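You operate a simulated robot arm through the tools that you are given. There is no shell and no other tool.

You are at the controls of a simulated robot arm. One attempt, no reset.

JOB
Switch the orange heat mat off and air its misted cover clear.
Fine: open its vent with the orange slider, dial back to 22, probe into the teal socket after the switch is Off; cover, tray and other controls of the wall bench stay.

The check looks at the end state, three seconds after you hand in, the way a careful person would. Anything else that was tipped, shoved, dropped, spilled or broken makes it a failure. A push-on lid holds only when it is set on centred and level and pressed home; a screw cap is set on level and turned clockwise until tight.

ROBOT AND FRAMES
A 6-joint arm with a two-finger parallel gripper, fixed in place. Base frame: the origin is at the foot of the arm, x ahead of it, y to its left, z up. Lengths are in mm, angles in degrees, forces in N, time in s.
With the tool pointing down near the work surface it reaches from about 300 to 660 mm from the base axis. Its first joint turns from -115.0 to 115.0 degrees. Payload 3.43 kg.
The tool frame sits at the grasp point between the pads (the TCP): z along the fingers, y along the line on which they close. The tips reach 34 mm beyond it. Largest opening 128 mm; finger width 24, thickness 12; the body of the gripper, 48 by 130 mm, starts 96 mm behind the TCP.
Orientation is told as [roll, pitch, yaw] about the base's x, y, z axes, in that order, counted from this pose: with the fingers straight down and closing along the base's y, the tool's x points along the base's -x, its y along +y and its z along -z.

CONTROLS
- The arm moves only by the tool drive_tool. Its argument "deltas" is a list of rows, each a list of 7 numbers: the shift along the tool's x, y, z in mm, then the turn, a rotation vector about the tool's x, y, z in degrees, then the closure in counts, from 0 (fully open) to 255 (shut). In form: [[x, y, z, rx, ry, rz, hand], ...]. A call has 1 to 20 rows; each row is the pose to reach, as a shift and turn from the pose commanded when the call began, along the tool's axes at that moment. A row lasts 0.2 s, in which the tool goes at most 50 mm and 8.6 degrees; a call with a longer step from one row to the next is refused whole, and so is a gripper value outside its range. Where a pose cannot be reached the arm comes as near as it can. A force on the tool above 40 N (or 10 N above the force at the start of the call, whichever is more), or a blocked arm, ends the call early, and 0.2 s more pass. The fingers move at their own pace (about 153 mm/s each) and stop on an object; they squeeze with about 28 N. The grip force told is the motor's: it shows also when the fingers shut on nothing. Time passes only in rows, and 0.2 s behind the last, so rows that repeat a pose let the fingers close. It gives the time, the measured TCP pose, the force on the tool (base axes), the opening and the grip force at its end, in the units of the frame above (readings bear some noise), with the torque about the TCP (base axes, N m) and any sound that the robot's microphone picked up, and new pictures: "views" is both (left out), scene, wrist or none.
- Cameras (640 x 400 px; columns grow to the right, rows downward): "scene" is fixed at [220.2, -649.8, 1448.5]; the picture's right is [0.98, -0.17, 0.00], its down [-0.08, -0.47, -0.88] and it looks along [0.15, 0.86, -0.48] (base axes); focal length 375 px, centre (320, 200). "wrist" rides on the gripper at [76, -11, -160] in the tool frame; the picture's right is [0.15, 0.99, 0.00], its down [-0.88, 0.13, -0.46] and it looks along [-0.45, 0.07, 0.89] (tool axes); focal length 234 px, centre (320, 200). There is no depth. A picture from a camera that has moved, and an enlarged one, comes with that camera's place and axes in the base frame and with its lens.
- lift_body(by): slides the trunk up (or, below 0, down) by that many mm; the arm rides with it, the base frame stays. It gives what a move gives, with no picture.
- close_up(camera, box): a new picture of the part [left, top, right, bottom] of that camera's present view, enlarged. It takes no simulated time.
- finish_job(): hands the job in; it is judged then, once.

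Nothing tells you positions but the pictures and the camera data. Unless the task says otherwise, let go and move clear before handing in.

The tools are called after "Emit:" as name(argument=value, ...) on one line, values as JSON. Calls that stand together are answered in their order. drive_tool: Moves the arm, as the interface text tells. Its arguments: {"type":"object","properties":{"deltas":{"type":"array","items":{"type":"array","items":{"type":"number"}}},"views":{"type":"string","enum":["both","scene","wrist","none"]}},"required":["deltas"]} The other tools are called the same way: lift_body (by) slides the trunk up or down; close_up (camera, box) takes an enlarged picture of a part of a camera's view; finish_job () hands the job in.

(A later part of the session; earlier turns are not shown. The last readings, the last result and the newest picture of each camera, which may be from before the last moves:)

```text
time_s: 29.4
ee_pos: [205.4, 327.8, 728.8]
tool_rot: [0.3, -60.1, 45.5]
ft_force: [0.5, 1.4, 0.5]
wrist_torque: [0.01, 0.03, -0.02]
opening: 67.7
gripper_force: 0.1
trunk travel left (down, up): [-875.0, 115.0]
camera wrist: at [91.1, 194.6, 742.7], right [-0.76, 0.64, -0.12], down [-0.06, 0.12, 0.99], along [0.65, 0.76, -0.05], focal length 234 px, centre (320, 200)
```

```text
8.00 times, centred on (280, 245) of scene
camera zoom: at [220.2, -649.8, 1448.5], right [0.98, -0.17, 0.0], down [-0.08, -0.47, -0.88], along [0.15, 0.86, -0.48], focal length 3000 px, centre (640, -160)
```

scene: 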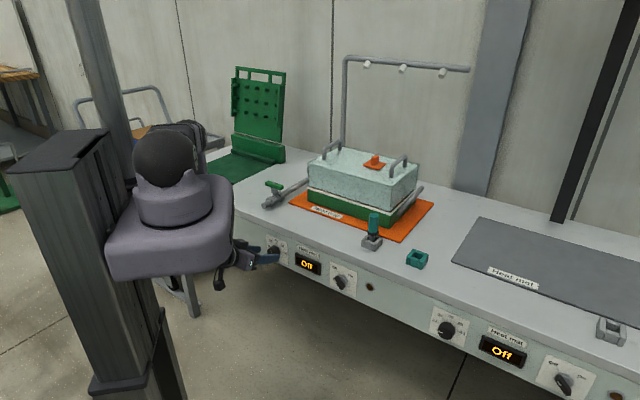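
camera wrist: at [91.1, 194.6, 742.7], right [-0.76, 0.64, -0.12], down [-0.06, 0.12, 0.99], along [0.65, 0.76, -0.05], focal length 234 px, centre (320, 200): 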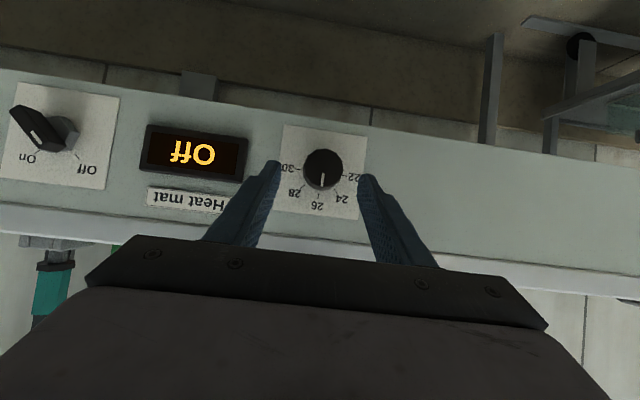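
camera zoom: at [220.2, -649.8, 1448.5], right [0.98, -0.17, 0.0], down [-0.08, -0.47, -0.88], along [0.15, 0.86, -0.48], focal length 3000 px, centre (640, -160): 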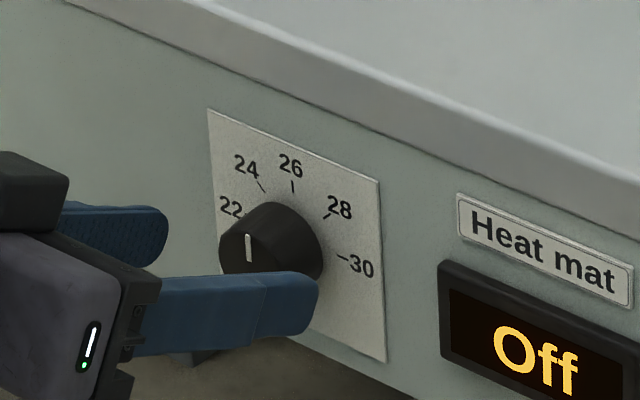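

Clear frontal view: the knob is about 39 mm across and 22 is exactly 90° from 26. I'll advance over the knob, then grip it.

Emit:
drive_tool(deltas=[[-0.5, 1.3, 10, 0, 0, 0, 120], [-1, 1.3, 20, 0, 0, 0, 120], [-1.6, 1.3, 29, 0, 0, 0, 120], [-2.2, 1.3, 37.3, 0, 0, 0, 120], [-2.2, 1.3, 37.3, 0, 0, 0, 120]], views="wrist")

Emit:
close_up(camera="wrist", box=[200, 100, 440, 250])

Emit:
close_up(camera="scene", box=[240, 220, 320, 270])

```text
time_s: 30.6
ee_pos: [227.5, 352.3, 712.9]
tool_rot: [0.3, -59.9, 45.6]
ft_force: [0.3, -0.6, 0.2]
wrist_torque: [0.0, 0.01, 0.01]
opening: 67.6
gripper_force: 0.0
trunk travel left (down, up): [-875.0, 115.0]
camera wrist: at [112.6, 219.0, 727.1], right [-0.76, 0.64, -0.12], down [-0.06, 0.12, 0.99], along [0.65, 0.76, -0.06], focal length 234 px, centre (320, 200)
```

wrist: 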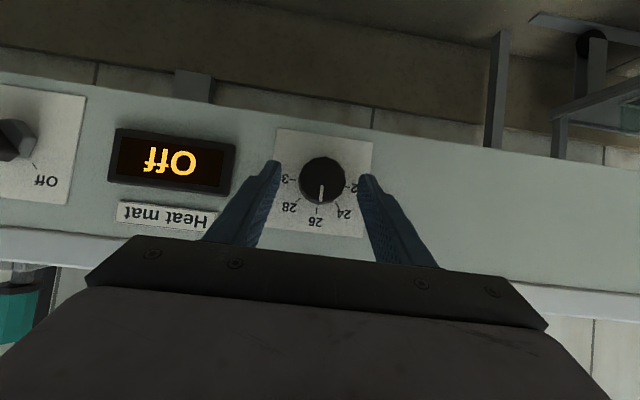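

```text
2.67 times, centred on (320, 175) of wrist
camera zoom: at [112.6, 219.0, 727.1], right [-0.76, 0.64, -0.12], down [-0.06, 0.12, 0.99], along [0.65, 0.76, -0.06], focal length 624 px, centre (320, 267)
```

zoom: 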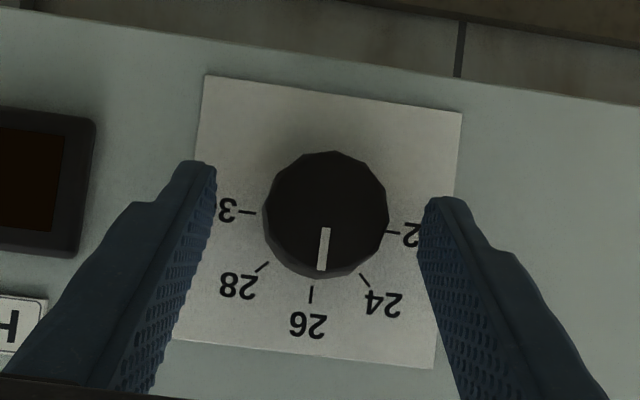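

```text
8.00 times, centred on (280, 245) of scene
camera zoom: at [220.2, -649.8, 1448.5], right [0.98, -0.17, 0.0], down [-0.08, -0.47, -0.88], along [0.15, 0.86, -0.48], focal length 3000 px, centre (640, -160)
```

zoom: 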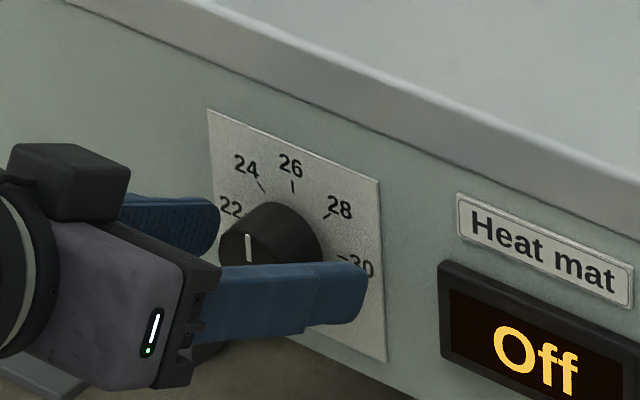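

Emit:
drive_tool(deltas=[[0, 0.4, 0, 0, 0, 0, 200], [0, 0.4, 0, 0, 0, 0, 255], [0, 0.4, 0, 0, 0, 0, 255], [0, 0.4, 0, 0, 0, 0, 255]], views="wrist")

Emit:
close_up(camera="wrist", box=[200, 100, 440, 250])

```text
time_s: 31.6
ee_pos: [226.7, 353.7, 712.4]
tool_rot: [0.2, -60.0, 45.5]
ft_force: [-5.2, 3.7, -1.5]
wrist_torque: [0.05, 0.08, 0.31]
opening: 39.3
gripper_force: 44.9
trunk travel left (down, up): [-875.0, 115.0]
camera wrist: at [111.7, 220.0, 727.0], right [-0.76, 0.64, -0.12], down [-0.06, 0.12, 0.99], along [0.65, 0.76, -0.06], focal length 234 px, centre (320, 200)
```

wrist: 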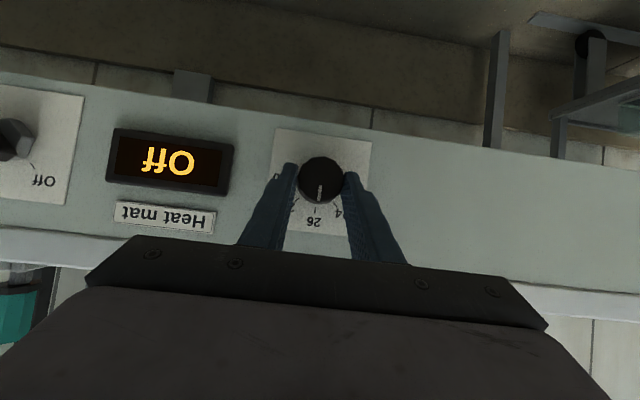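

```text
2.67 times, centred on (320, 175) of wrist
camera zoom: at [111.7, 220.0, 727.0], right [-0.76, 0.64, -0.12], down [-0.06, 0.12, 0.99], along [0.65, 0.76, -0.06], focal length 624 px, centre (320, 267)
```

zoom: 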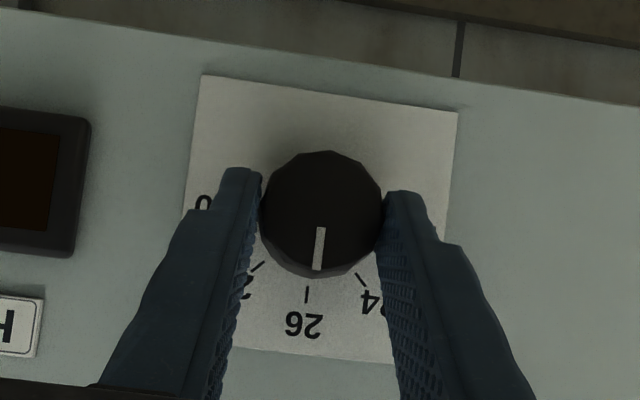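

The knob is gripped at 39 mm. I'll turn it counter-clockwise about the dial axis in two parts.

Emit:
drive_tool(deltas=[[0.06, 1.4, 0.04, 3, 0, -5.2, 255], [0.25, 2.79, 0.15, 6, 0, -10.39, 255], [0.57, 4.14, 0.33, 9, 0, -15.59, 255], [1.0, 5.45, 0.58, 12, 0, -20.78, 255], [1.55, 6.7, 0.9, 15, 0, -25.98, 255], [2.22, 7.88, 1.28, 18, 0, -31.18, 255], [2.98, 8.97, 1.72, 21, 0, -36.37, 255], [2.98, 8.97, 1.72, 21, 0, -36.37, 255]], views="wrist")

Emit:
close_up(camera="wrist", box=[200, 100, 440, 250])

Emit:
close_up(camera="scene", box=[240, 220, 320, 270])

```text
time_s: 33.4
ee_pos: [220.3, 359.2, 709.8]
tool_rot: [-60.8, -40.0, 94.9]
ft_force: [-8.4, 1.3, -3.3]
wrist_torque: [-0.4, 0.45, -0.19]
opening: 38.9
gripper_force: 45.6
trunk travel left (down, up): [-875.0, 115.0]
camera wrist: at [96.3, 234.7, 727.5], right [-0.52, 0.4, -0.76], down [-0.51, 0.56, 0.65], along [0.69, 0.72, -0.09], focal length 234 px, centre (320, 200)
```

wrist: 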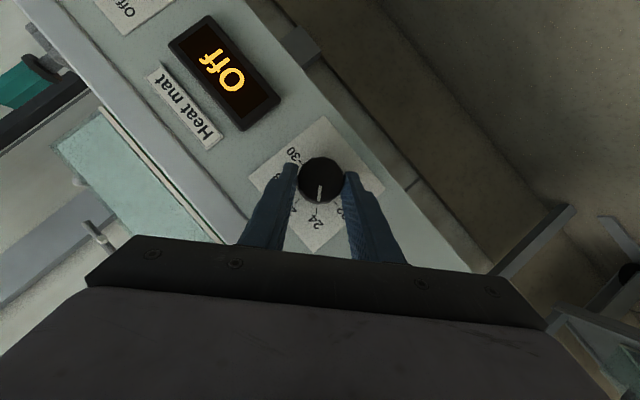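

```text
2.67 times, centred on (320, 175) of wrist
camera zoom: at [96.3, 234.7, 727.5], right [-0.52, 0.4, -0.76], down [-0.51, 0.56, 0.65], along [0.69, 0.72, -0.09], focal length 624 px, centre (320, 267)
```

zoom: 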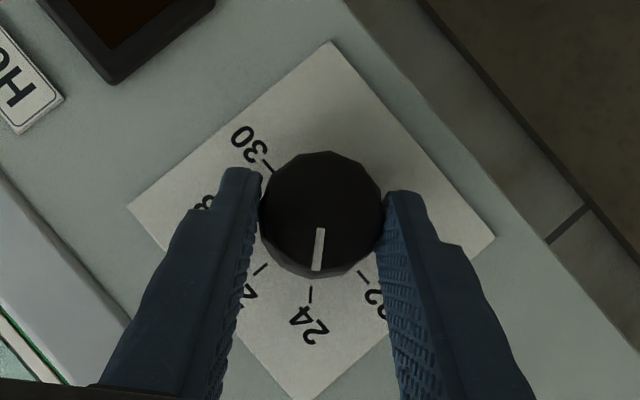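

```text
8.00 times, centred on (280, 245) of scene
camera zoom: at [220.2, -649.8, 1448.5], right [0.98, -0.17, 0.0], down [-0.08, -0.47, -0.88], along [0.15, 0.86, -0.48], focal length 3000 px, centre (640, -160)
```

zoom: 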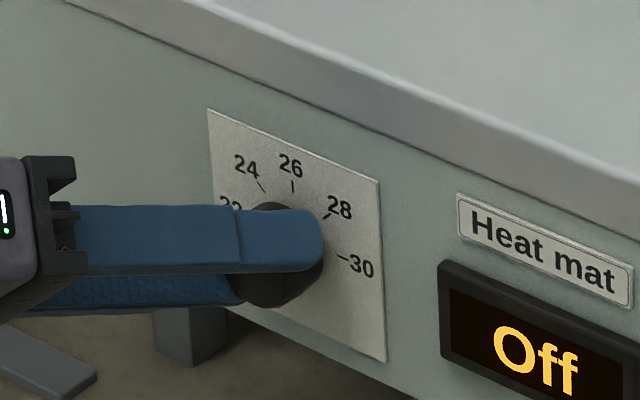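

It turned without slipping and is now near 24. I'll turn the remaining 48°.

Emit:
drive_tool(deltas=[[0.06, 1.4, 0.04, 3, 0, -5.2, 255], [0.25, 2.79, 0.15, 6, 0, -10.39, 255], [0.57, 4.14, 0.33, 9, 0, -15.59, 255], [1.0, 5.45, 0.58, 12, 0, -20.78, 255], [1.55, 6.7, 0.9, 15, 0, -25.98, 255], [2.22, 7.88, 1.28, 18, 0, -31.18, 255], [2.98, 8.97, 1.72, 21, 0, -36.37, 255], [3.84, 9.96, 2.22, 24, 0, -41.57, 255], [3.84, 9.96, 2.22, 24, 0, -41.57, 255]], views="wrist")

Emit:
close_up(camera="wrist", box=[200, 100, 440, 250])

Emit:
close_up(camera="scene", box=[240, 220, 320, 270])

```text
time_s: 35.0
ee_pos: [217.4, 366.5, 702.7]
tool_rot: [-84.9, -6.3, 103.8]
ft_force: [-19.2, -8.3, -7.0]
wrist_torque: [0.17, -0.04, -0.3]
opening: 39.1
gripper_force: 44.7
trunk travel left (down, up): [-875.0, 115.0]
stopped in row 8: the force on the tool passed its limit at 82 N (the readings are from after the stop); the commanded pose is now the measured one
camera wrist: at [82.4, 253.4, 719.1], right [-0.08, -0.06, -1.0], down [-0.66, 0.75, 0.01], along [0.75, 0.66, -0.09], focal length 234 px, centre (320, 200)
```

wrist: 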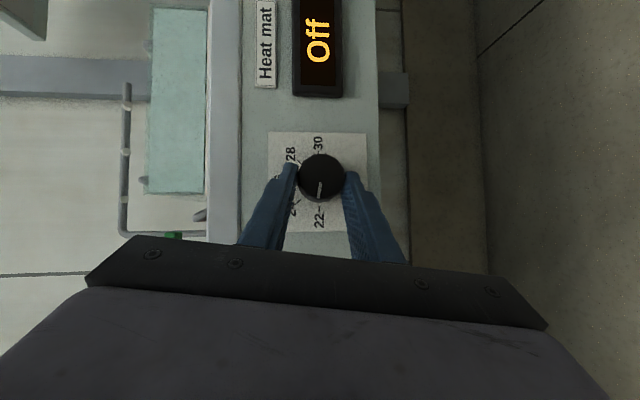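

```text
2.67 times, centred on (320, 175) of wrist
camera zoom: at [82.4, 253.4, 719.1], right [-0.08, -0.06, -1.0], down [-0.66, 0.75, 0.01], along [0.75, 0.66, -0.09], focal length 624 px, centre (320, 267)
```

zoom: 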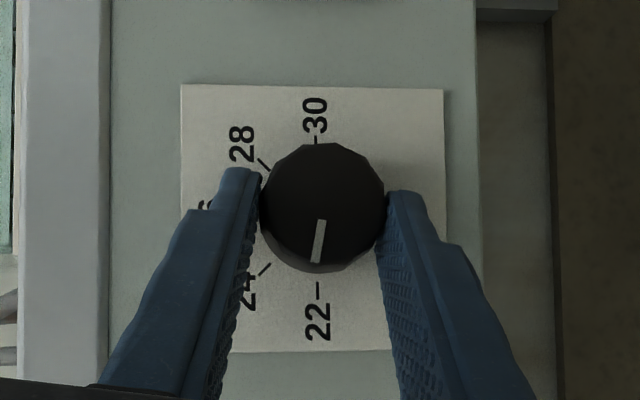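

```text
8.00 times, centred on (280, 245) of scene
camera zoom: at [220.2, -649.8, 1448.5], right [0.98, -0.17, 0.0], down [-0.08, -0.47, -0.88], along [0.15, 0.86, -0.48], focal length 3000 px, centre (640, -160)
```

zoom: 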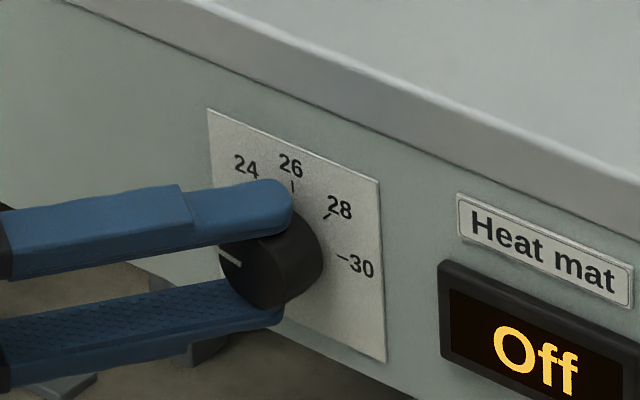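

A force limit stopped the turn about 8° short of 22. I'll look at the whole scene to see what made contact before going on.

Emit:
close_up(camera="scene", box=[0, 0, 640, 400])

Emit:
close_up(camera="scene", box=[80, 150, 320, 300])

Emit:
close_up(camera="wrist", box=[240, 125, 400, 225])

```text
1.00 times, centred on (320, 200) of scene (not enlarged: the box is as wide or as high as the picture)
camera zoom: at [220.2, -649.8, 1448.5], right [0.98, -0.17, 0.0], down [-0.08, -0.47, -0.88], along [0.15, 0.86, -0.48], focal length 375 px, centre (320, 200)
```

zoom: 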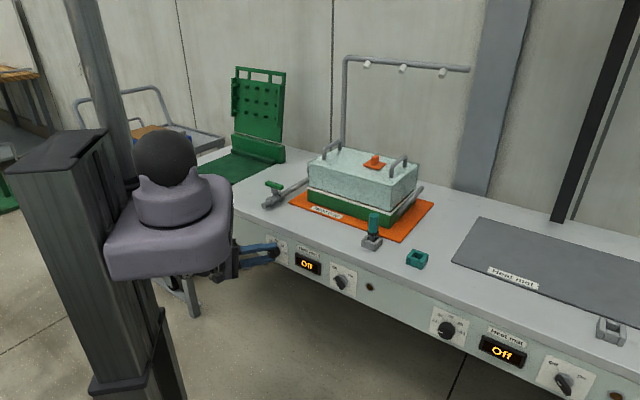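

```text
2.67 times, centred on (200, 225) of scene
camera zoom: at [220.2, -649.8, 1448.5], right [0.98, -0.17, 0.0], down [-0.08, -0.47, -0.88], along [0.15, 0.86, -0.48], focal length 1000 px, centre (640, 133)
```

zoom: 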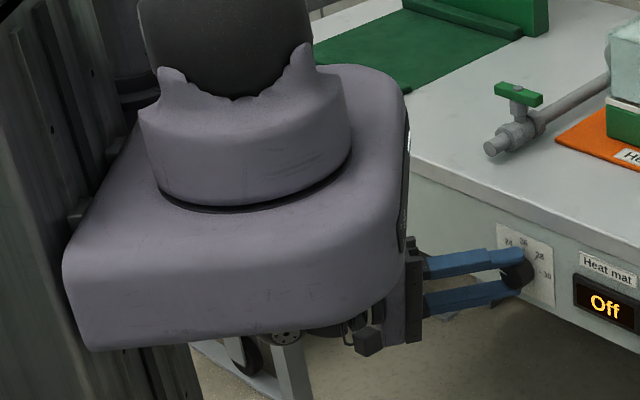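

```text
4.00 times, centred on (320, 175) of wrist
camera zoom: at [82.4, 253.4, 719.1], right [-0.08, -0.06, -1.0], down [-0.66, 0.75, 0.01], along [0.75, 0.66, -0.09], focal length 937 px, centre (320, 300)
```

zoom: 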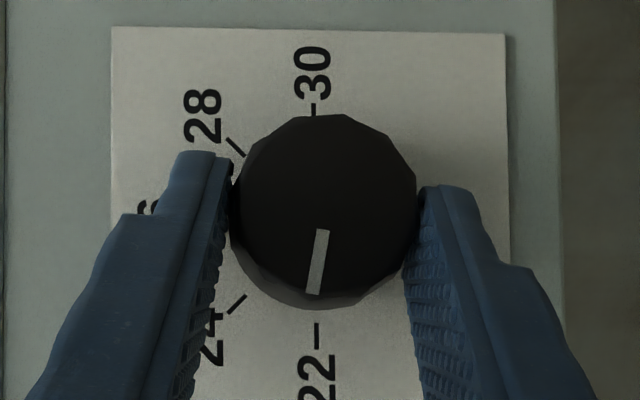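

Emit:
drive_tool(deltas=[[0, 0, 0, 0, 0, 0, 140], [0, 0, 0, 0, 0, 0, 140], [0, 0, 0, 0, 0, 0, 140]], views="wrist")

Emit:
close_up(camera="wrist", box=[240, 125, 400, 225])

Emit:
close_up(camera="scene", box=[256, 230, 304, 260])

```text
time_s: 35.8
ee_pos: [218.6, 366.7, 702.7]
tool_rot: [-85.0, -6.3, 103.9]
ft_force: [-0.2, -0.2, 0.3]
wrist_torque: [0.01, 0.04, -0.01]
opening: 57.7
gripper_force: 0.1
trunk travel left (down, up): [-875.0, 115.0]
camera wrist: at [83.4, 253.9, 719.4], right [-0.07, -0.06, -1.0], down [-0.66, 0.75, 0.01], along [0.74, 0.66, -0.09], focal length 234 px, centre (320, 200)
```

wrist: 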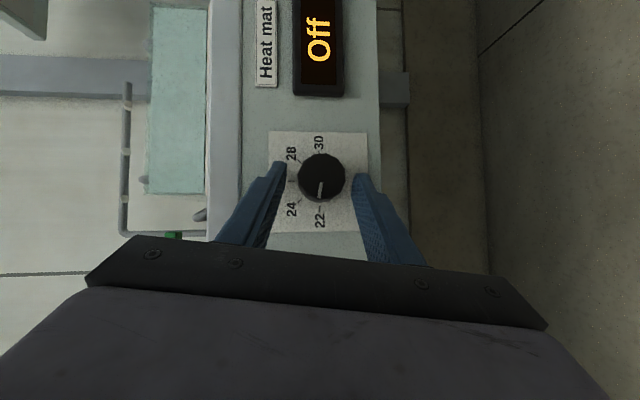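

```text
4.00 times, centred on (320, 175) of wrist
camera zoom: at [83.4, 253.9, 719.4], right [-0.07, -0.06, -1.0], down [-0.66, 0.75, 0.01], along [0.74, 0.66, -0.09], focal length 937 px, centre (320, 300)
```

zoom: 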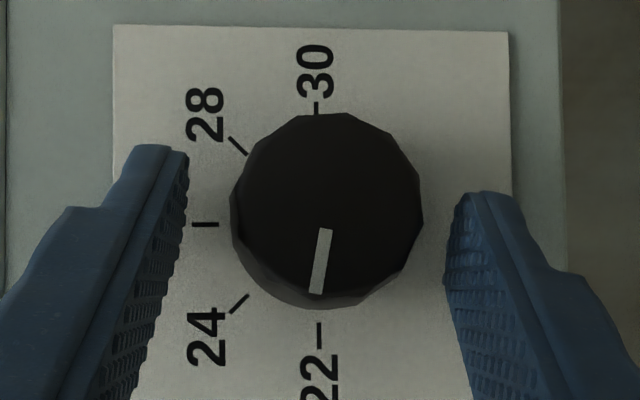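

```text
13.33 times, centred on (280, 245) of scene
camera zoom: at [220.2, -649.8, 1448.5], right [0.98, -0.17, 0.0], down [-0.08, -0.47, -0.88], along [0.15, 0.86, -0.48], focal length 4999 px, centre (853, -400)
```

zoom: 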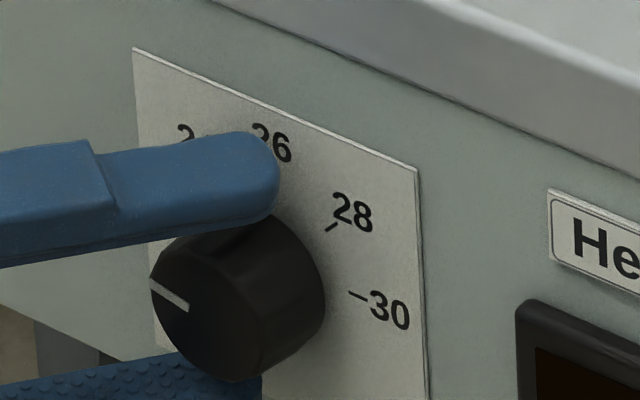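

With the fingers open there is no contact force, so the arm was fighting the held knob near the end of its turn. I'll rotate the open gripper back 35° about the dial axis, regrip, and finish the last ~11°.

Emit:
drive_tool(deltas=[[1.4, -1.3, -0.14, -3.67, -0.11, 5.96, 140], [2.8, -2.6, -0.3, -7.34, -0.23, 11.9, 140], [4.15, -3.9, -0.4, -11, -0.34, 17.9, 140], [5.5, -5.25, -0.54, -14.7, -0.46, 23.8, 140], [6.92, -6.57, -0.68, -18.35, -0.57, 29.8, 140], [6.92, -6.57, -0.68, -18.35, -0.57, 29.8, 140]], views="wrist")

Emit:
close_up(camera="wrist", box=[240, 125, 400, 225])

```text
time_s: 37.2
ee_pos: [220.7, 358.1, 708.3]
tool_rot: [-63.2, -35.1, 95.7]
ft_force: [-0.5, -0.2, 0.6]
wrist_torque: [0.01, 0.03, 0.0]
opening: 57.9
gripper_force: 0.1
trunk travel left (down, up): [-875.0, 115.0]
camera wrist: at [94.1, 237.0, 731.1], right [-0.48, 0.34, -0.81], down [-0.53, 0.62, 0.58], along [0.7, 0.71, -0.12], focal length 234 px, centre (320, 200)
```

wrist: 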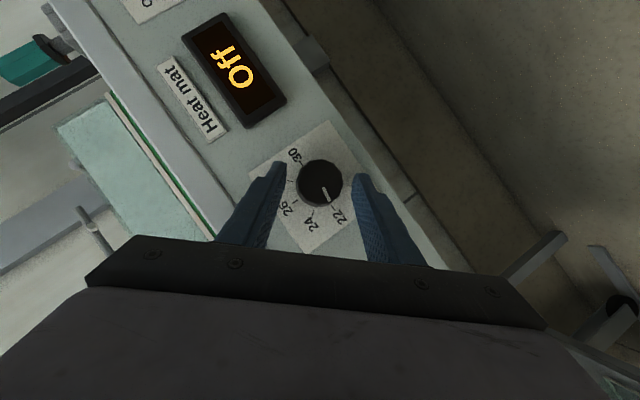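

```text
4.00 times, centred on (320, 175) of wrist
camera zoom: at [94.1, 237.0, 731.1], right [-0.48, 0.34, -0.81], down [-0.53, 0.62, 0.58], along [0.7, 0.71, -0.12], focal length 937 px, centre (320, 300)
```

zoom: 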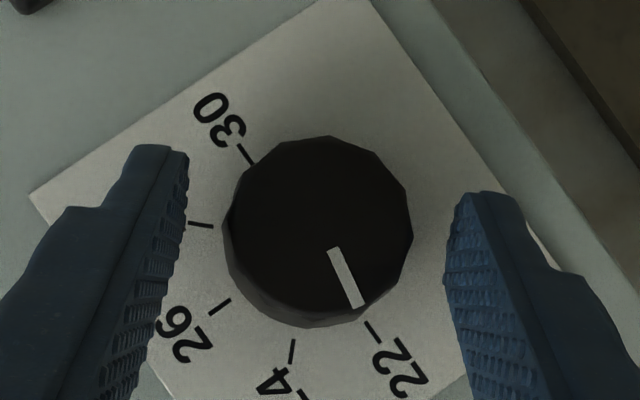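

Emit:
drive_tool(deltas=[[0, 0, 0, 0, 0, 0, 200], [0, 0, 0, 0, 0, 0, 255], [0, 0, 0, 0, 0, 0, 255]], views="wrist")

Emit:
drive_tool(deltas=[[0.03, 0.93, 0.02, 2.1, 0.07, -3.41, 255], [0.11, 1.86, 0.07, 4.2, 0.13, -6.81, 255], [0.22, 2.63, 0.14, 5.92, 0.19, -9.62, 255], [0.22, 2.63, 0.14, 5.92, 0.19, -9.62, 255]], views="wrist")

Emit:
close_up(camera="wrist", box=[240, 125, 400, 225])

```text
time_s: 38.0
ee_pos: [220.5, 358.4, 708.0]
tool_rot: [-63.3, -35.1, 95.9]
ft_force: [2.0, -0.9, 3.0]
wrist_torque: [0.12, -0.17, -0.44]
opening: 39.2
gripper_force: 44.7
trunk travel left (down, up): [-875.0, 115.0]
camera wrist: at [94.3, 237.0, 731.3], right [-0.48, 0.34, -0.81], down [-0.53, 0.62, 0.58], along [0.7, 0.71, -0.12], focal length 234 px, centre (320, 200)
```

wrist: 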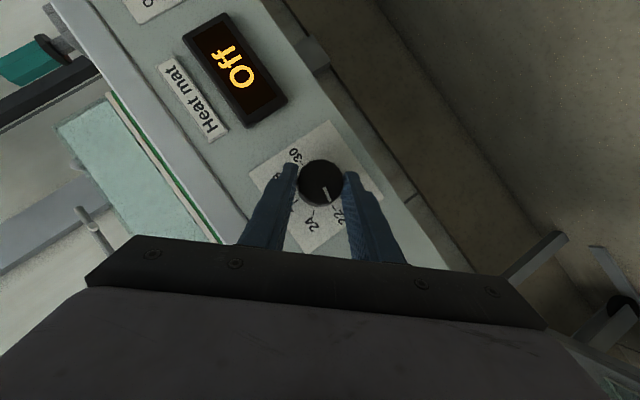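

```text
time_s: 39.0
ee_pos: [219.8, 359.4, 707.5]
tool_rot: [-71.2, -26.0, 99.8]
ft_force: [6.4, -7.6, -3.0]
wrist_torque: [0.87, 0.1, -0.25]
opening: 38.9
gripper_force: 45.4
trunk travel left (down, up): [-875.0, 115.0]
camera wrist: at [89.9, 241.4, 728.8], right [-0.36, 0.22, -0.91], down [-0.6, 0.69, 0.41], along [0.71, 0.69, -0.12], focal length 234 px, centre (320, 200)
```

wrist: 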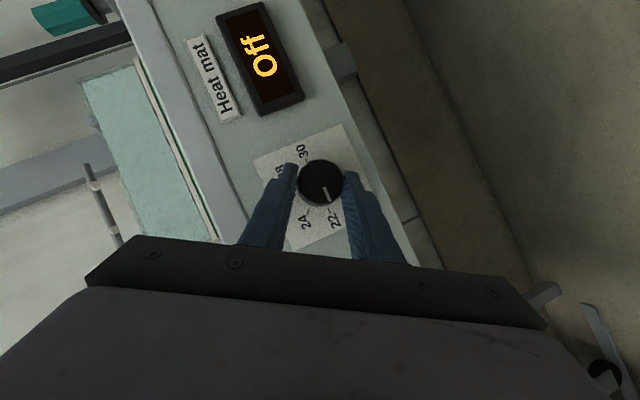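

```text
4.00 times, centred on (320, 175) of wrist
camera zoom: at [89.9, 241.4, 728.8], right [-0.36, 0.22, -0.91], down [-0.6, 0.69, 0.41], along [0.71, 0.69, -0.12], focal length 937 px, centre (320, 300)
```

zoom: 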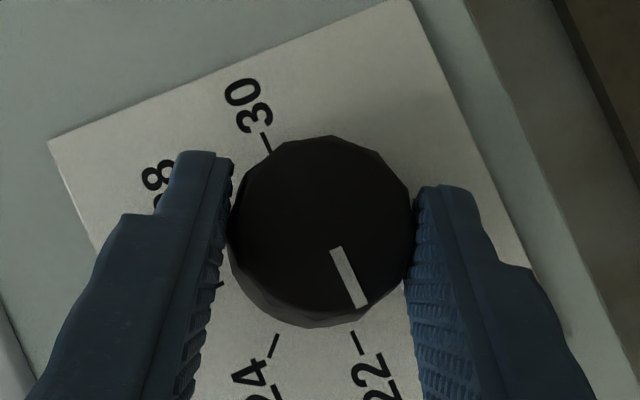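

The pointer now lines up with 22. I'll release, back away and check.

Emit:
drive_tool(deltas=[[0, 0, 0, 0, 0, 0, 140], [0, 0, 0, 0, 0, 0, 140], [0, 0, -15, 0, 0, 0, 130], [0, 0, -30, 0, 0, 0, 120], [0, 0, -45, 0, 0, 0, 120], [0, 0, -45, 0, 0, 0, 120]], views="both")

Emit:
close_up(camera="wrist", box=[240, 110, 400, 210])

Emit:
close_up(camera="scene", box=[250, 230, 330, 280])

```text
time_s: 40.4
ee_pos: [177.1, 346.7, 719.6]
tool_rot: [-71.3, -26.1, 100.0]
ft_force: [0.2, -0.3, 0.9]
wrist_torque: [-0.01, 0.0, 0.03]
opening: 67.6
gripper_force: 0.0
trunk travel left (down, up): [-875.0, 115.0]
camera wrist: at [48.3, 228.1, 741.0], right [-0.36, 0.22, -0.91], down [-0.6, 0.69, 0.41], along [0.71, 0.69, -0.11], focal length 234 px, centre (320, 200)
```

scene: 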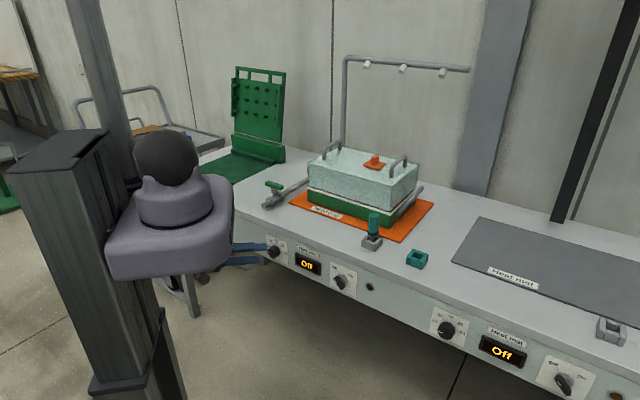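
wrist: 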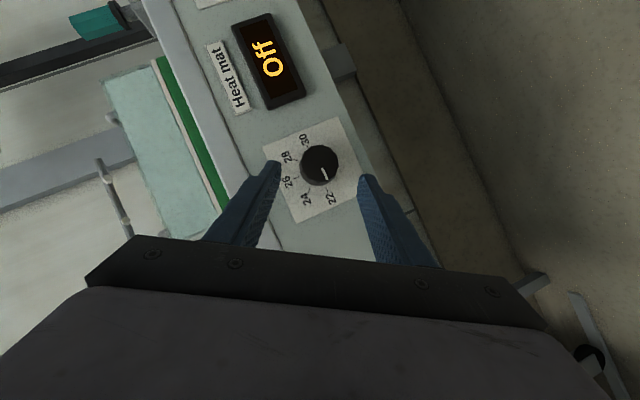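

```text
4.00 times, centred on (320, 160) of wrist
camera zoom: at [48.3, 228.1, 741.0], right [-0.36, 0.22, -0.91], down [-0.6, 0.69, 0.41], along [0.71, 0.69, -0.11], focal length 937 px, centre (320, 360)
```

zoom: 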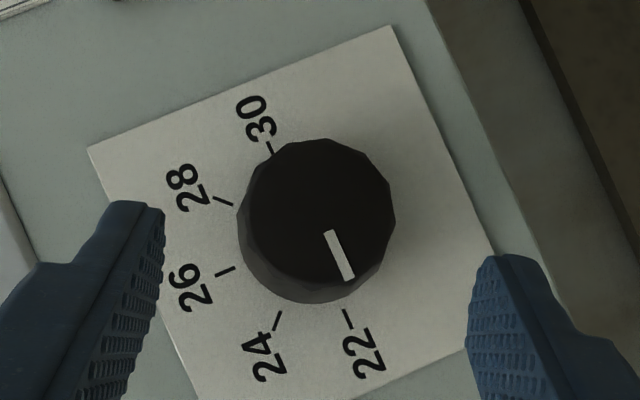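

```text
8.00 times, centred on (290, 255) of scene
camera zoom: at [220.2, -649.8, 1448.5], right [0.98, -0.17, 0.0], down [-0.08, -0.47, -0.88], along [0.15, 0.86, -0.48], focal length 3000 px, centre (560, -240)
```

zoom: 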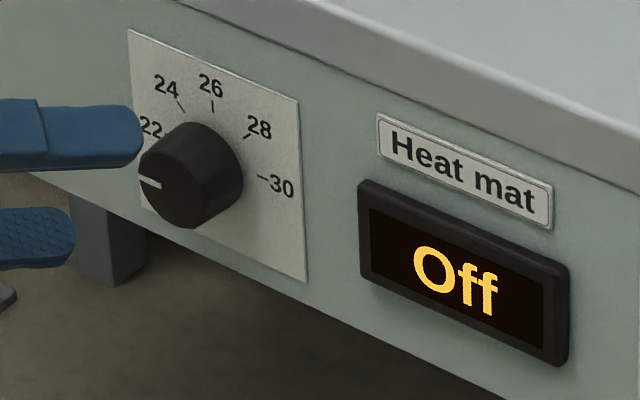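

The dial sits on 22. Next is the vent slider. I'll return the tool to vertical in front of the bench and rise to look at the cover from above.

Emit:
drive_tool(deltas=[[1.5, 0, -2.4, -4.2, -0.13, 6.81, 120], [3, 0, -4.8, -8.4, -0.26, 13.6, 120], [4.5, 0.1, -7.3, -12.6, -0.4, 20.4, 120], [6, 0.2, -9.7, -16.8, -0.52, 27.2, 120], [7.5, 0.2, -12, -21, -0.65, 34, 120], [9, 0.3, -14.5, -25.2, -0.78, 40.9, 120], [10.5, 0.3, -17, -29.4, -0.9, 47.7, 120], [10.5, 0.3, -17, -29.4, -0.9, 47.7, 120]], views="none")

Emit:
drive_tool(deltas=[[0, 0, 0, 0, 8.3, 0, 120], [0, 0, 0, 0, 16.6, 0, 120], [0, 0, 0, 0, 24.9, 0, 120], [0, 0, 0, 0, 33.2, 0, 120], [0, 0, 0, 0, 41.5, 0, 120], [0, 0, 0, 0, 49.8, 0, 120], [0, 0, 0, 0, 58, 0, 120], [0, 0, 0, 0, 58, 0, 120]], views="none")

```text
time_s: 42.2
ee_pos: [163.8, 331.8, 718.1]
tool_rot: [-4.1, -58.2, 50.2]
ft_force: [-0.6, 0.5, -0.6]
wrist_torque: [0.0, 0.0, 0.0]
opening: 67.7
gripper_force: 0.0
trunk travel left (down, up): [-875.0, 115.0]
```

```text
time_s: 44.0
ee_pos: [168.0, 330.1, 720.0]
tool_rot: [-3.5, -4.6, 47.0]
ft_force: [-0.2, 0.1, 0.1]
wrist_torque: [0.0, -0.01, 0.0]
opening: 67.7
gripper_force: 0.0
out of reach, approached as far as the arm can: row 7
trunk travel left (down, up): [-875.0, 115.0]
```

Emit:
drive_tool(deltas=[[-3.4, -2.6, -43, -0.4, 0.5, 0.1, 120], [-6.9, -5.2, -85, -0.8, 1, 0.3, 120], [-10.3, -7.8, -128, -1.1, 1.4, 0.4, 120], [-13.8, -10.4, -171, -1.5, 1.9, 0.5, 120], [-17.2, -13, -213, -1.9, 2.4, 0.7, 120], [-20.6, -15.6, -256, -2.3, 2.9, 0.8, 120], [-24, -18.2, -299, -2.6, 3.3, 0.9, 120], [-27.5, -20.8, -342, -3, 3.8, 1, 120], [-31, -23.4, -384, -3.4, 4.3, 1.2, 120], [-34.4, -26, -427, -3.5, 4.6, 1.3, 120], [-34.4, -26, -427, -3.5, 4.6, 1.3, 120]], views="both")

```text
time_s: 46.4
ee_pos: [200.8, 331.9, 1097.0]
tool_rot: [-11.6, -6.8, 46.3]
ft_force: [0.1, -0.2, 0.4]
wrist_torque: [-0.02, -0.03, 0.01]
opening: 67.7
gripper_force: 0.0
out of reach, approached as far as the arm can: row 1, 2, 3, 4, 5, 6, 7, 8, 9, 10, 11
trunk travel left (down, up): [-875.0, 115.0]
camera wrist: at [119.9, 279.5, 1244.6], right [-0.79, 0.58, -0.21], down [0.41, 0.75, 0.52], along [0.46, 0.32, -0.82], focal length 234 px, centre (320, 200)
```

scene: 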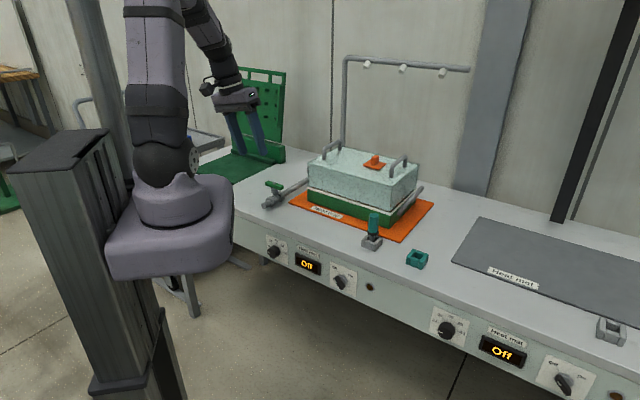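
wrist: 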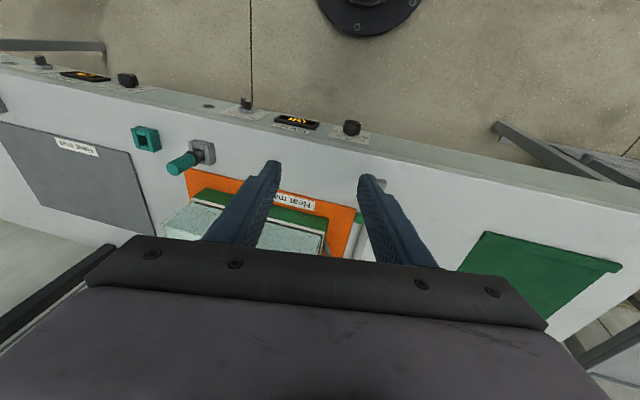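

The arm hit a limit near this azimuth while coming back to vertical. I'll move to the pose near (330,100) that it reached before, with the tool straight down, and check it recovers.

Emit:
drive_tool(deltas=[[9.7, -31, 4.9, -1.45, 0.85, 0.15, 120], [19.4, -63, 9.8, -2.9, 1.7, 0.3, 120], [29, -94, 14.6, -4.35, 2.55, 0.45, 120], [38.8, -125, 19.5, -5.8, 3.4, 0.6, 120], [48.4, -157, 24.4, -7.25, 4.25, 0.75, 120], [58, -188, 29.3, -8.7, 5.1, 0.9, 120], [67.8, -220, 34, -10.15, 5.95, 1.05, 120], [77.5, -251, 39, -11.6, 6.8, 1.2, 120], [77.5, -251, 39, -11.6, 6.8, 1.2, 120]], views="both")

```text
time_s: 48.4
ee_pos: [301.9, 147.5, 1043.1]
tool_rot: [-10.3, -3.2, 45.2]
ft_force: [-0.1, 0.2, 0.1]
wrist_torque: [0.01, -0.02, -0.02]
opening: 67.7
gripper_force: 0.1
out of reach, approached as far as the arm can: row 1, 2, 3, 4, 5, 6, 7, 8, 9
trunk travel left (down, up): [-875.0, 115.0]
camera wrist: at [230.0, 101.1, 1197.5], right [-0.79, 0.59, -0.19], down [0.45, 0.76, 0.47], along [0.42, 0.29, -0.86], focal length 234 px, centre (320, 200)
```

scene: 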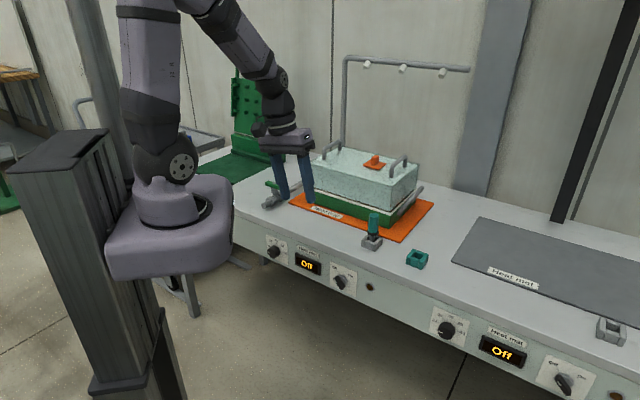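
wrist: 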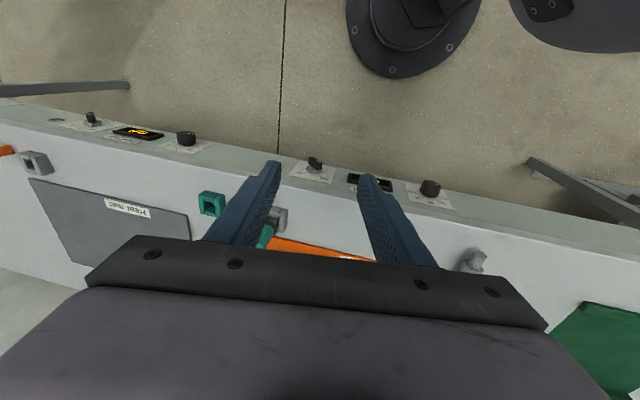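

Emit:
drive_tool(deltas=[[0, 0, 0, -3, 0, 0, 120], [0, 0, 0, -6, 0, 0, 120], [0, 0, 0, -6, 0, 0, 120]], views="none")

Emit:
close_up(camera="scene", box=[100, 0, 356, 160])

```text
time_s: 49.2
ee_pos: [302.3, 146.8, 1042.4]
tool_rot: [-10.5, -3.3, 45.3]
ft_force: [-1.0, -0.1, -0.2]
wrist_torque: [0.0, 0.01, 0.02]
opening: 67.8
gripper_force: 0.0
out of reach, approached as far as the arm can: row 1, 2, 3
trunk travel left (down, up): [-875.0, 115.0]
```

```text
2.50 times, centred on (228, 80) of scene
camera zoom: at [220.2, -649.8, 1448.5], right [0.98, -0.17, 0.0], down [-0.08, -0.47, -0.88], along [0.15, 0.86, -0.48], focal length 937 px, centre (550, 500)
```

zoom: 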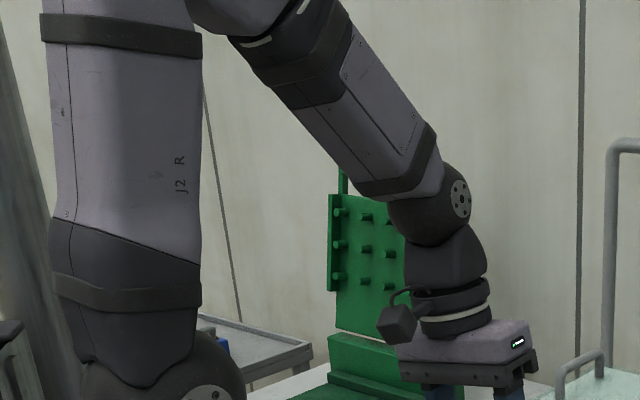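

A wrist joint appears wrapped to its limit after the dial turn. I'll retrace the earlier path in reverse: low at the dial side, then the tilted low transit, the switch side, and up. That should unwind it.

Emit:
drive_tool(deltas=[[-1.9, 31, 31, -0.8, -0.1, -0.2, 120], [-3.8, 62, 62, -1.6, -0.3, -0.4, 120], [-5.7, 93, 93, -2.3, -0.4, -0.6, 120], [-7.6, 124, 123, -3.1, -0.6, -0.8, 120], [-9.5, 155, 154, -3.9, -0.7, -0.9, 120], [-11.4, 186, 185, -4.7, -0.9, -1.1, 120], [-13.3, 217, 216, -5.4, -1, -1.3, 120], [-15.2, 249, 247, -6.2, -1.2, -1.5, 120], [-17.1, 279.6, 277.7, -7, -1.3, -1.7, 120], [-17.1, 279.6, 277.7, -7, -1.3, -1.7, 120]], views="none")

```text
time_s: 50.4
ee_pos: [244.2, 241.6, 888.3]
tool_rot: [-7.6, -4.3, 49.4]
ft_force: [6.4, 2.4, -2.9]
wrist_torque: [-0.26, 0.86, 0.26]
opening: 67.9
gripper_force: 0.0
trunk travel left (down, up): [-875.0, 115.0]
stopped in row 5: the force on the tool passed its limit at 138 N (the readings are from after the stop); the commanded pose is now the measured one
```

The call stopped on a force spike. I'll look before moving again.

Emit:
drive_tool(deltas=[[0, 0, 0, 0, 0, 0, 120]], views="both")

Emit:
close_up(camera="scene", box=[100, 40, 420, 240])

```text
time_s: 50.8
ee_pos: [243.9, 241.9, 887.4]
tool_rot: [-7.7, -4.3, 49.4]
ft_force: [10.8, 4.1, -1.4]
wrist_torque: [-0.61, 1.67, 0.46]
opening: 67.5
gripper_force: 0.0
trunk travel left (down, up): [-875.0, 115.0]
camera wrist: at [180.3, 182.4, 1041.7], right [-0.83, 0.53, -0.14], down [0.41, 0.77, 0.5], along [0.37, 0.36, -0.86], focal length 234 px, centre (320, 200)
```

scene: 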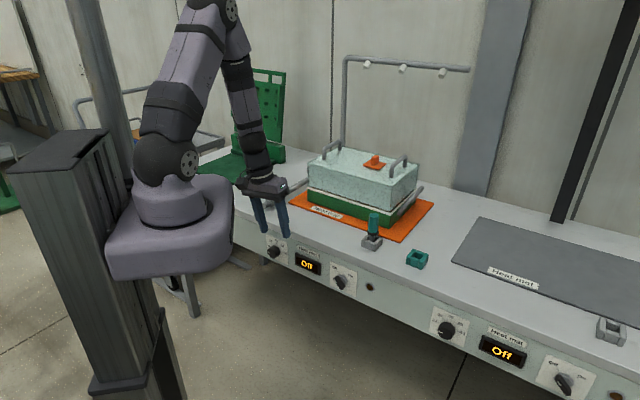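
wrist: 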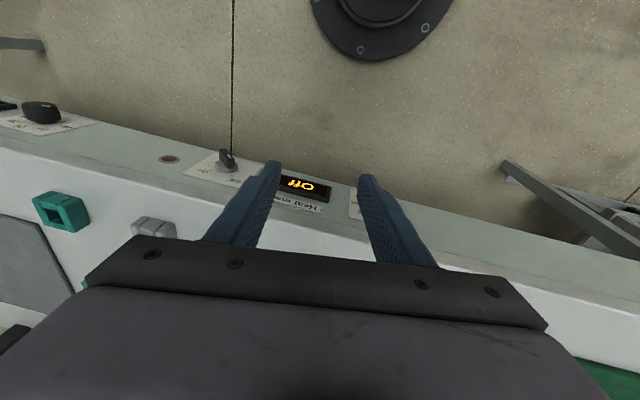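

```text
2.00 times, centred on (260, 140) of scene
camera zoom: at [220.2, -649.8, 1448.5], right [0.98, -0.17, 0.0], down [-0.08, -0.47, -0.88], along [0.15, 0.86, -0.48], focal length 750 px, centre (440, 320)
```

zoom: 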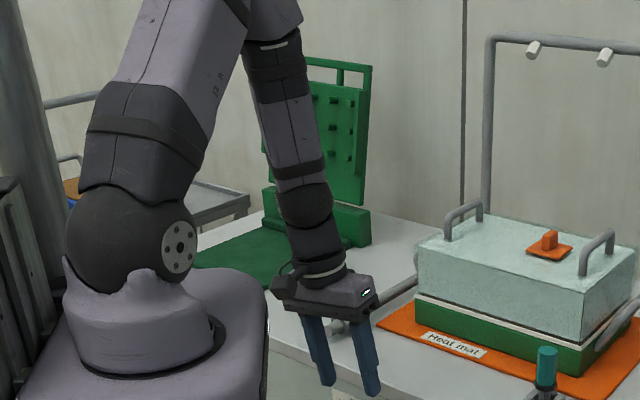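

The camera housing seems to have touched the carriage corner. I'll move away from it towards the bench first, then go left and down to the dial side.

Emit:
drive_tool(deltas=[[-12, 0, 0, 0, 0, 0, 120], [-30, 5, 0, 0, 0, 0, 120], [-30, 28, 10, -0.8, 0, 0.5, 120], [-30, 52, 45, -1.6, 0, 1, 120], [-30, 75, 80, -2.5, 0, 1.5, 120], [-30, 98, 115, -3.3, 0, 2, 120], [-30, 121, 152, -4.2, 0, 2.4, 120], [-30, 121, 152, -4.2, 0, 2.4, 120]], views="scene")

```text
time_s: 52.6
ee_pos: [190.8, 337.2, 723.9]
tool_rot: [-3.2, -4.3, 47.0]
ft_force: [-0.8, -0.3, -1.1]
wrist_torque: [0.01, 0.0, 0.04]
opening: 67.8
gripper_force: 0.1
trunk travel left (down, up): [-875.0, 115.0]
```

scene: 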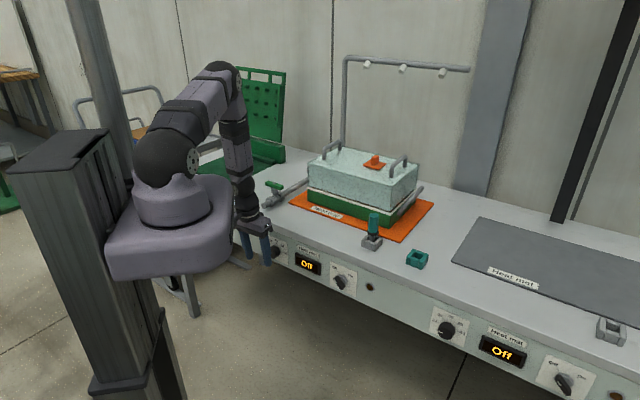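

Emit:
drive_tool(deltas=[[3, 0, 0, 0, -7.7, 0, 120], [6, 0, 0, 0, -15.4, 0, 120], [9, 0, 0, 0, -23.1, 0, 120], [12, 0, 0, 0, -30.8, 0, 120], [15, 0, 0, 0, -38.5, 0, 120], [18, 0, 0, 0, -46.2, 0, 120], [20, 0, 0, 0, -54, 0, 120], [20, 0, 0, 0, -54, 0, 120]], views="scene")

```text
time_s: 54.4
ee_pos: [181.9, 323.8, 723.2]
tool_rot: [-6.2, -58.4, 51.9]
ft_force: [-0.1, 0.6, -0.5]
wrist_torque: [-0.03, 0.0, 0.01]
opening: 67.5
gripper_force: 0.1
out of reach, approached as far as the arm can: row 1
trunk travel left (down, up): [-875.0, 115.0]
```

scene: 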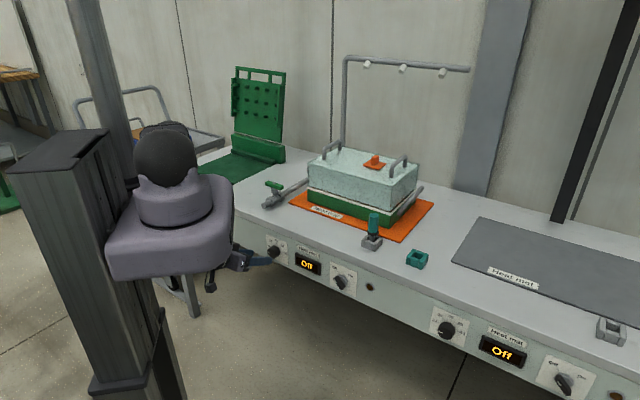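

Emit:
drive_tool(deltas=[[19, -1, 7.8, -0.2, 4.5, 0.7, 120], [38, -2, 15.5, -0.3, 9, 1.3, 120], [56, -3, 23, -0.5, 13.4, 2, 120], [75, -4, 31, -0.7, 17.9, 2.6, 120], [94, -5, 38.8, -0.84, 22.4, 3.3, 120], [94, -5, 38.8, -0.84, 22.4, 3.3, 120]], views="none")

```text
time_s: 55.8
ee_pos: [178.7, 301.5, 619.4]
tool_rot: [-0.2, -36.0, 45.2]
ft_force: [-0.2, -0.4, -0.4]
wrist_torque: [-0.01, 0.01, 0.01]
opening: 67.5
gripper_force: 0.0
trunk travel left (down, up): [-875.0, 115.0]
```

Emit:
drive_tool(deltas=[[0, -30, 0, 0, 0, 0, 120], [0, -65, 0, 0, 0, 0, 120], [0, -100, 0, 0, 0, 0, 120], [0, -135, 0, 0, 0, 0, 120], [0, -167, 0, 0, -2.4, 0, 120], [0, -197, 0, 0, -4.8, 0, 120], [0, -227, 0, 0, -7.2, 0, 120], [0, -257, 0, 0, -9.6, 0, 120], [0, -257, 0, 0, -12, 0, 120], [0, -257, 0, 0, -12, 0, 120]], views="both")

```text
time_s: 58.0
ee_pos: [361.2, 123.0, 623.9]
tool_rot: [-0.4, -48.1, 45.4]
ft_force: [-0.2, 1.0, 0.0]
wrist_torque: [-0.01, 0.04, -0.02]
opening: 67.7
gripper_force: 0.0
trunk travel left (down, up): [-875.0, 115.0]
camera wrist: at [249.7, -4.9, 672.5], right [-0.77, 0.63, -0.11], down [0.08, 0.27, 0.96], along [0.63, 0.73, -0.26], focal length 234 px, centre (320, 200)
```

scene: 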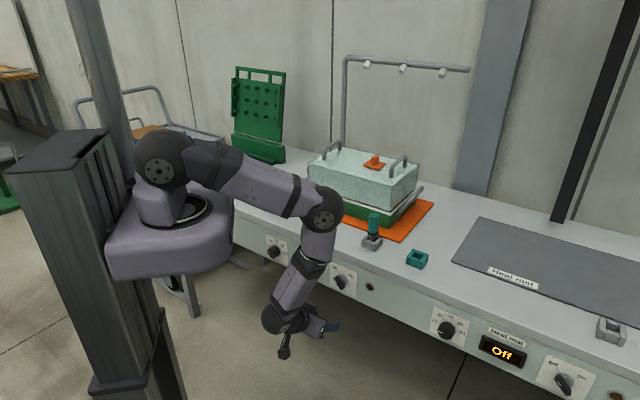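
wrist: 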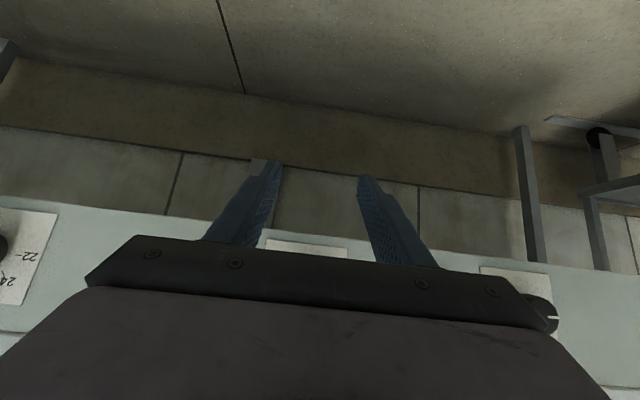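

Emit:
drive_tool(deltas=[[-28, 0, -25, 0, 0, 0, 120], [-57, 0, -51, 0, 0, 0, 120], [-53, 0, -56, 0, 8, 0, 120], [-49, 1, -60, 0, 16, 0, 120], [-45, 1, -65, 0, 24, 0, 120], [-41, 2, -70, 0, 32, 0, 120], [-37, 2, -75, 0, 40, 0, 120], [-32.4, 2.8, -79, 0, 48, 0, 120], [-32.4, 2.8, -79, 0, 48, 0, 120]], views="none")

Emit:
drive_tool(deltas=[[0, 0, -35, 0, 0, 0, 120], [0, 0, -70, 0, 0, 0, 120], [0, 0, -105, 0, 0, 0, 120], [0, 0, -140, 0, 0, 0, 120], [0, 0, -175, 0, 0, 0, 120], [0, 0, -210, 0, 0, 0, 120], [0, 0, -245, 0, 0, 0, 120], [0, 0, -280, 0, 0, 0, 120], [0, 0, -315, 0, 0, 0, 120], [0, 0, -350, 0, 0, 0, 120], [0, 0, -350, 0, 0, 0, 120]], views="scene")

```text
time_s: 60.0
ee_pos: [333.0, 96.8, 701.1]
tool_rot: [-0.1, -0.1, 45.1]
ft_force: [0.3, -0.1, -0.2]
wrist_torque: [-0.04, 0.03, 0.0]
opening: 67.5
gripper_force: 0.0
trunk travel left (down, up): [-875.0, 115.0]
```

```text
time_s: 62.4
ee_pos: [329.2, 97.8, 1049.9]
tool_rot: [-0.2, 0.0, 45.1]
ft_force: [-0.5, 1.0, 0.1]
wrist_torque: [-0.04, -0.01, -0.03]
opening: 68.0
gripper_force: 0.0
trunk travel left (down, up): [-875.0, 115.0]
```

scene: 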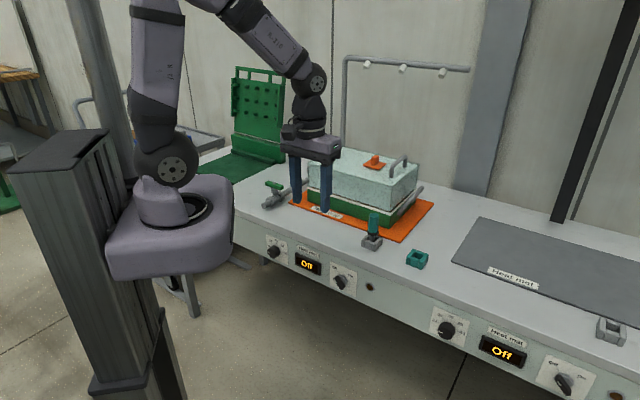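

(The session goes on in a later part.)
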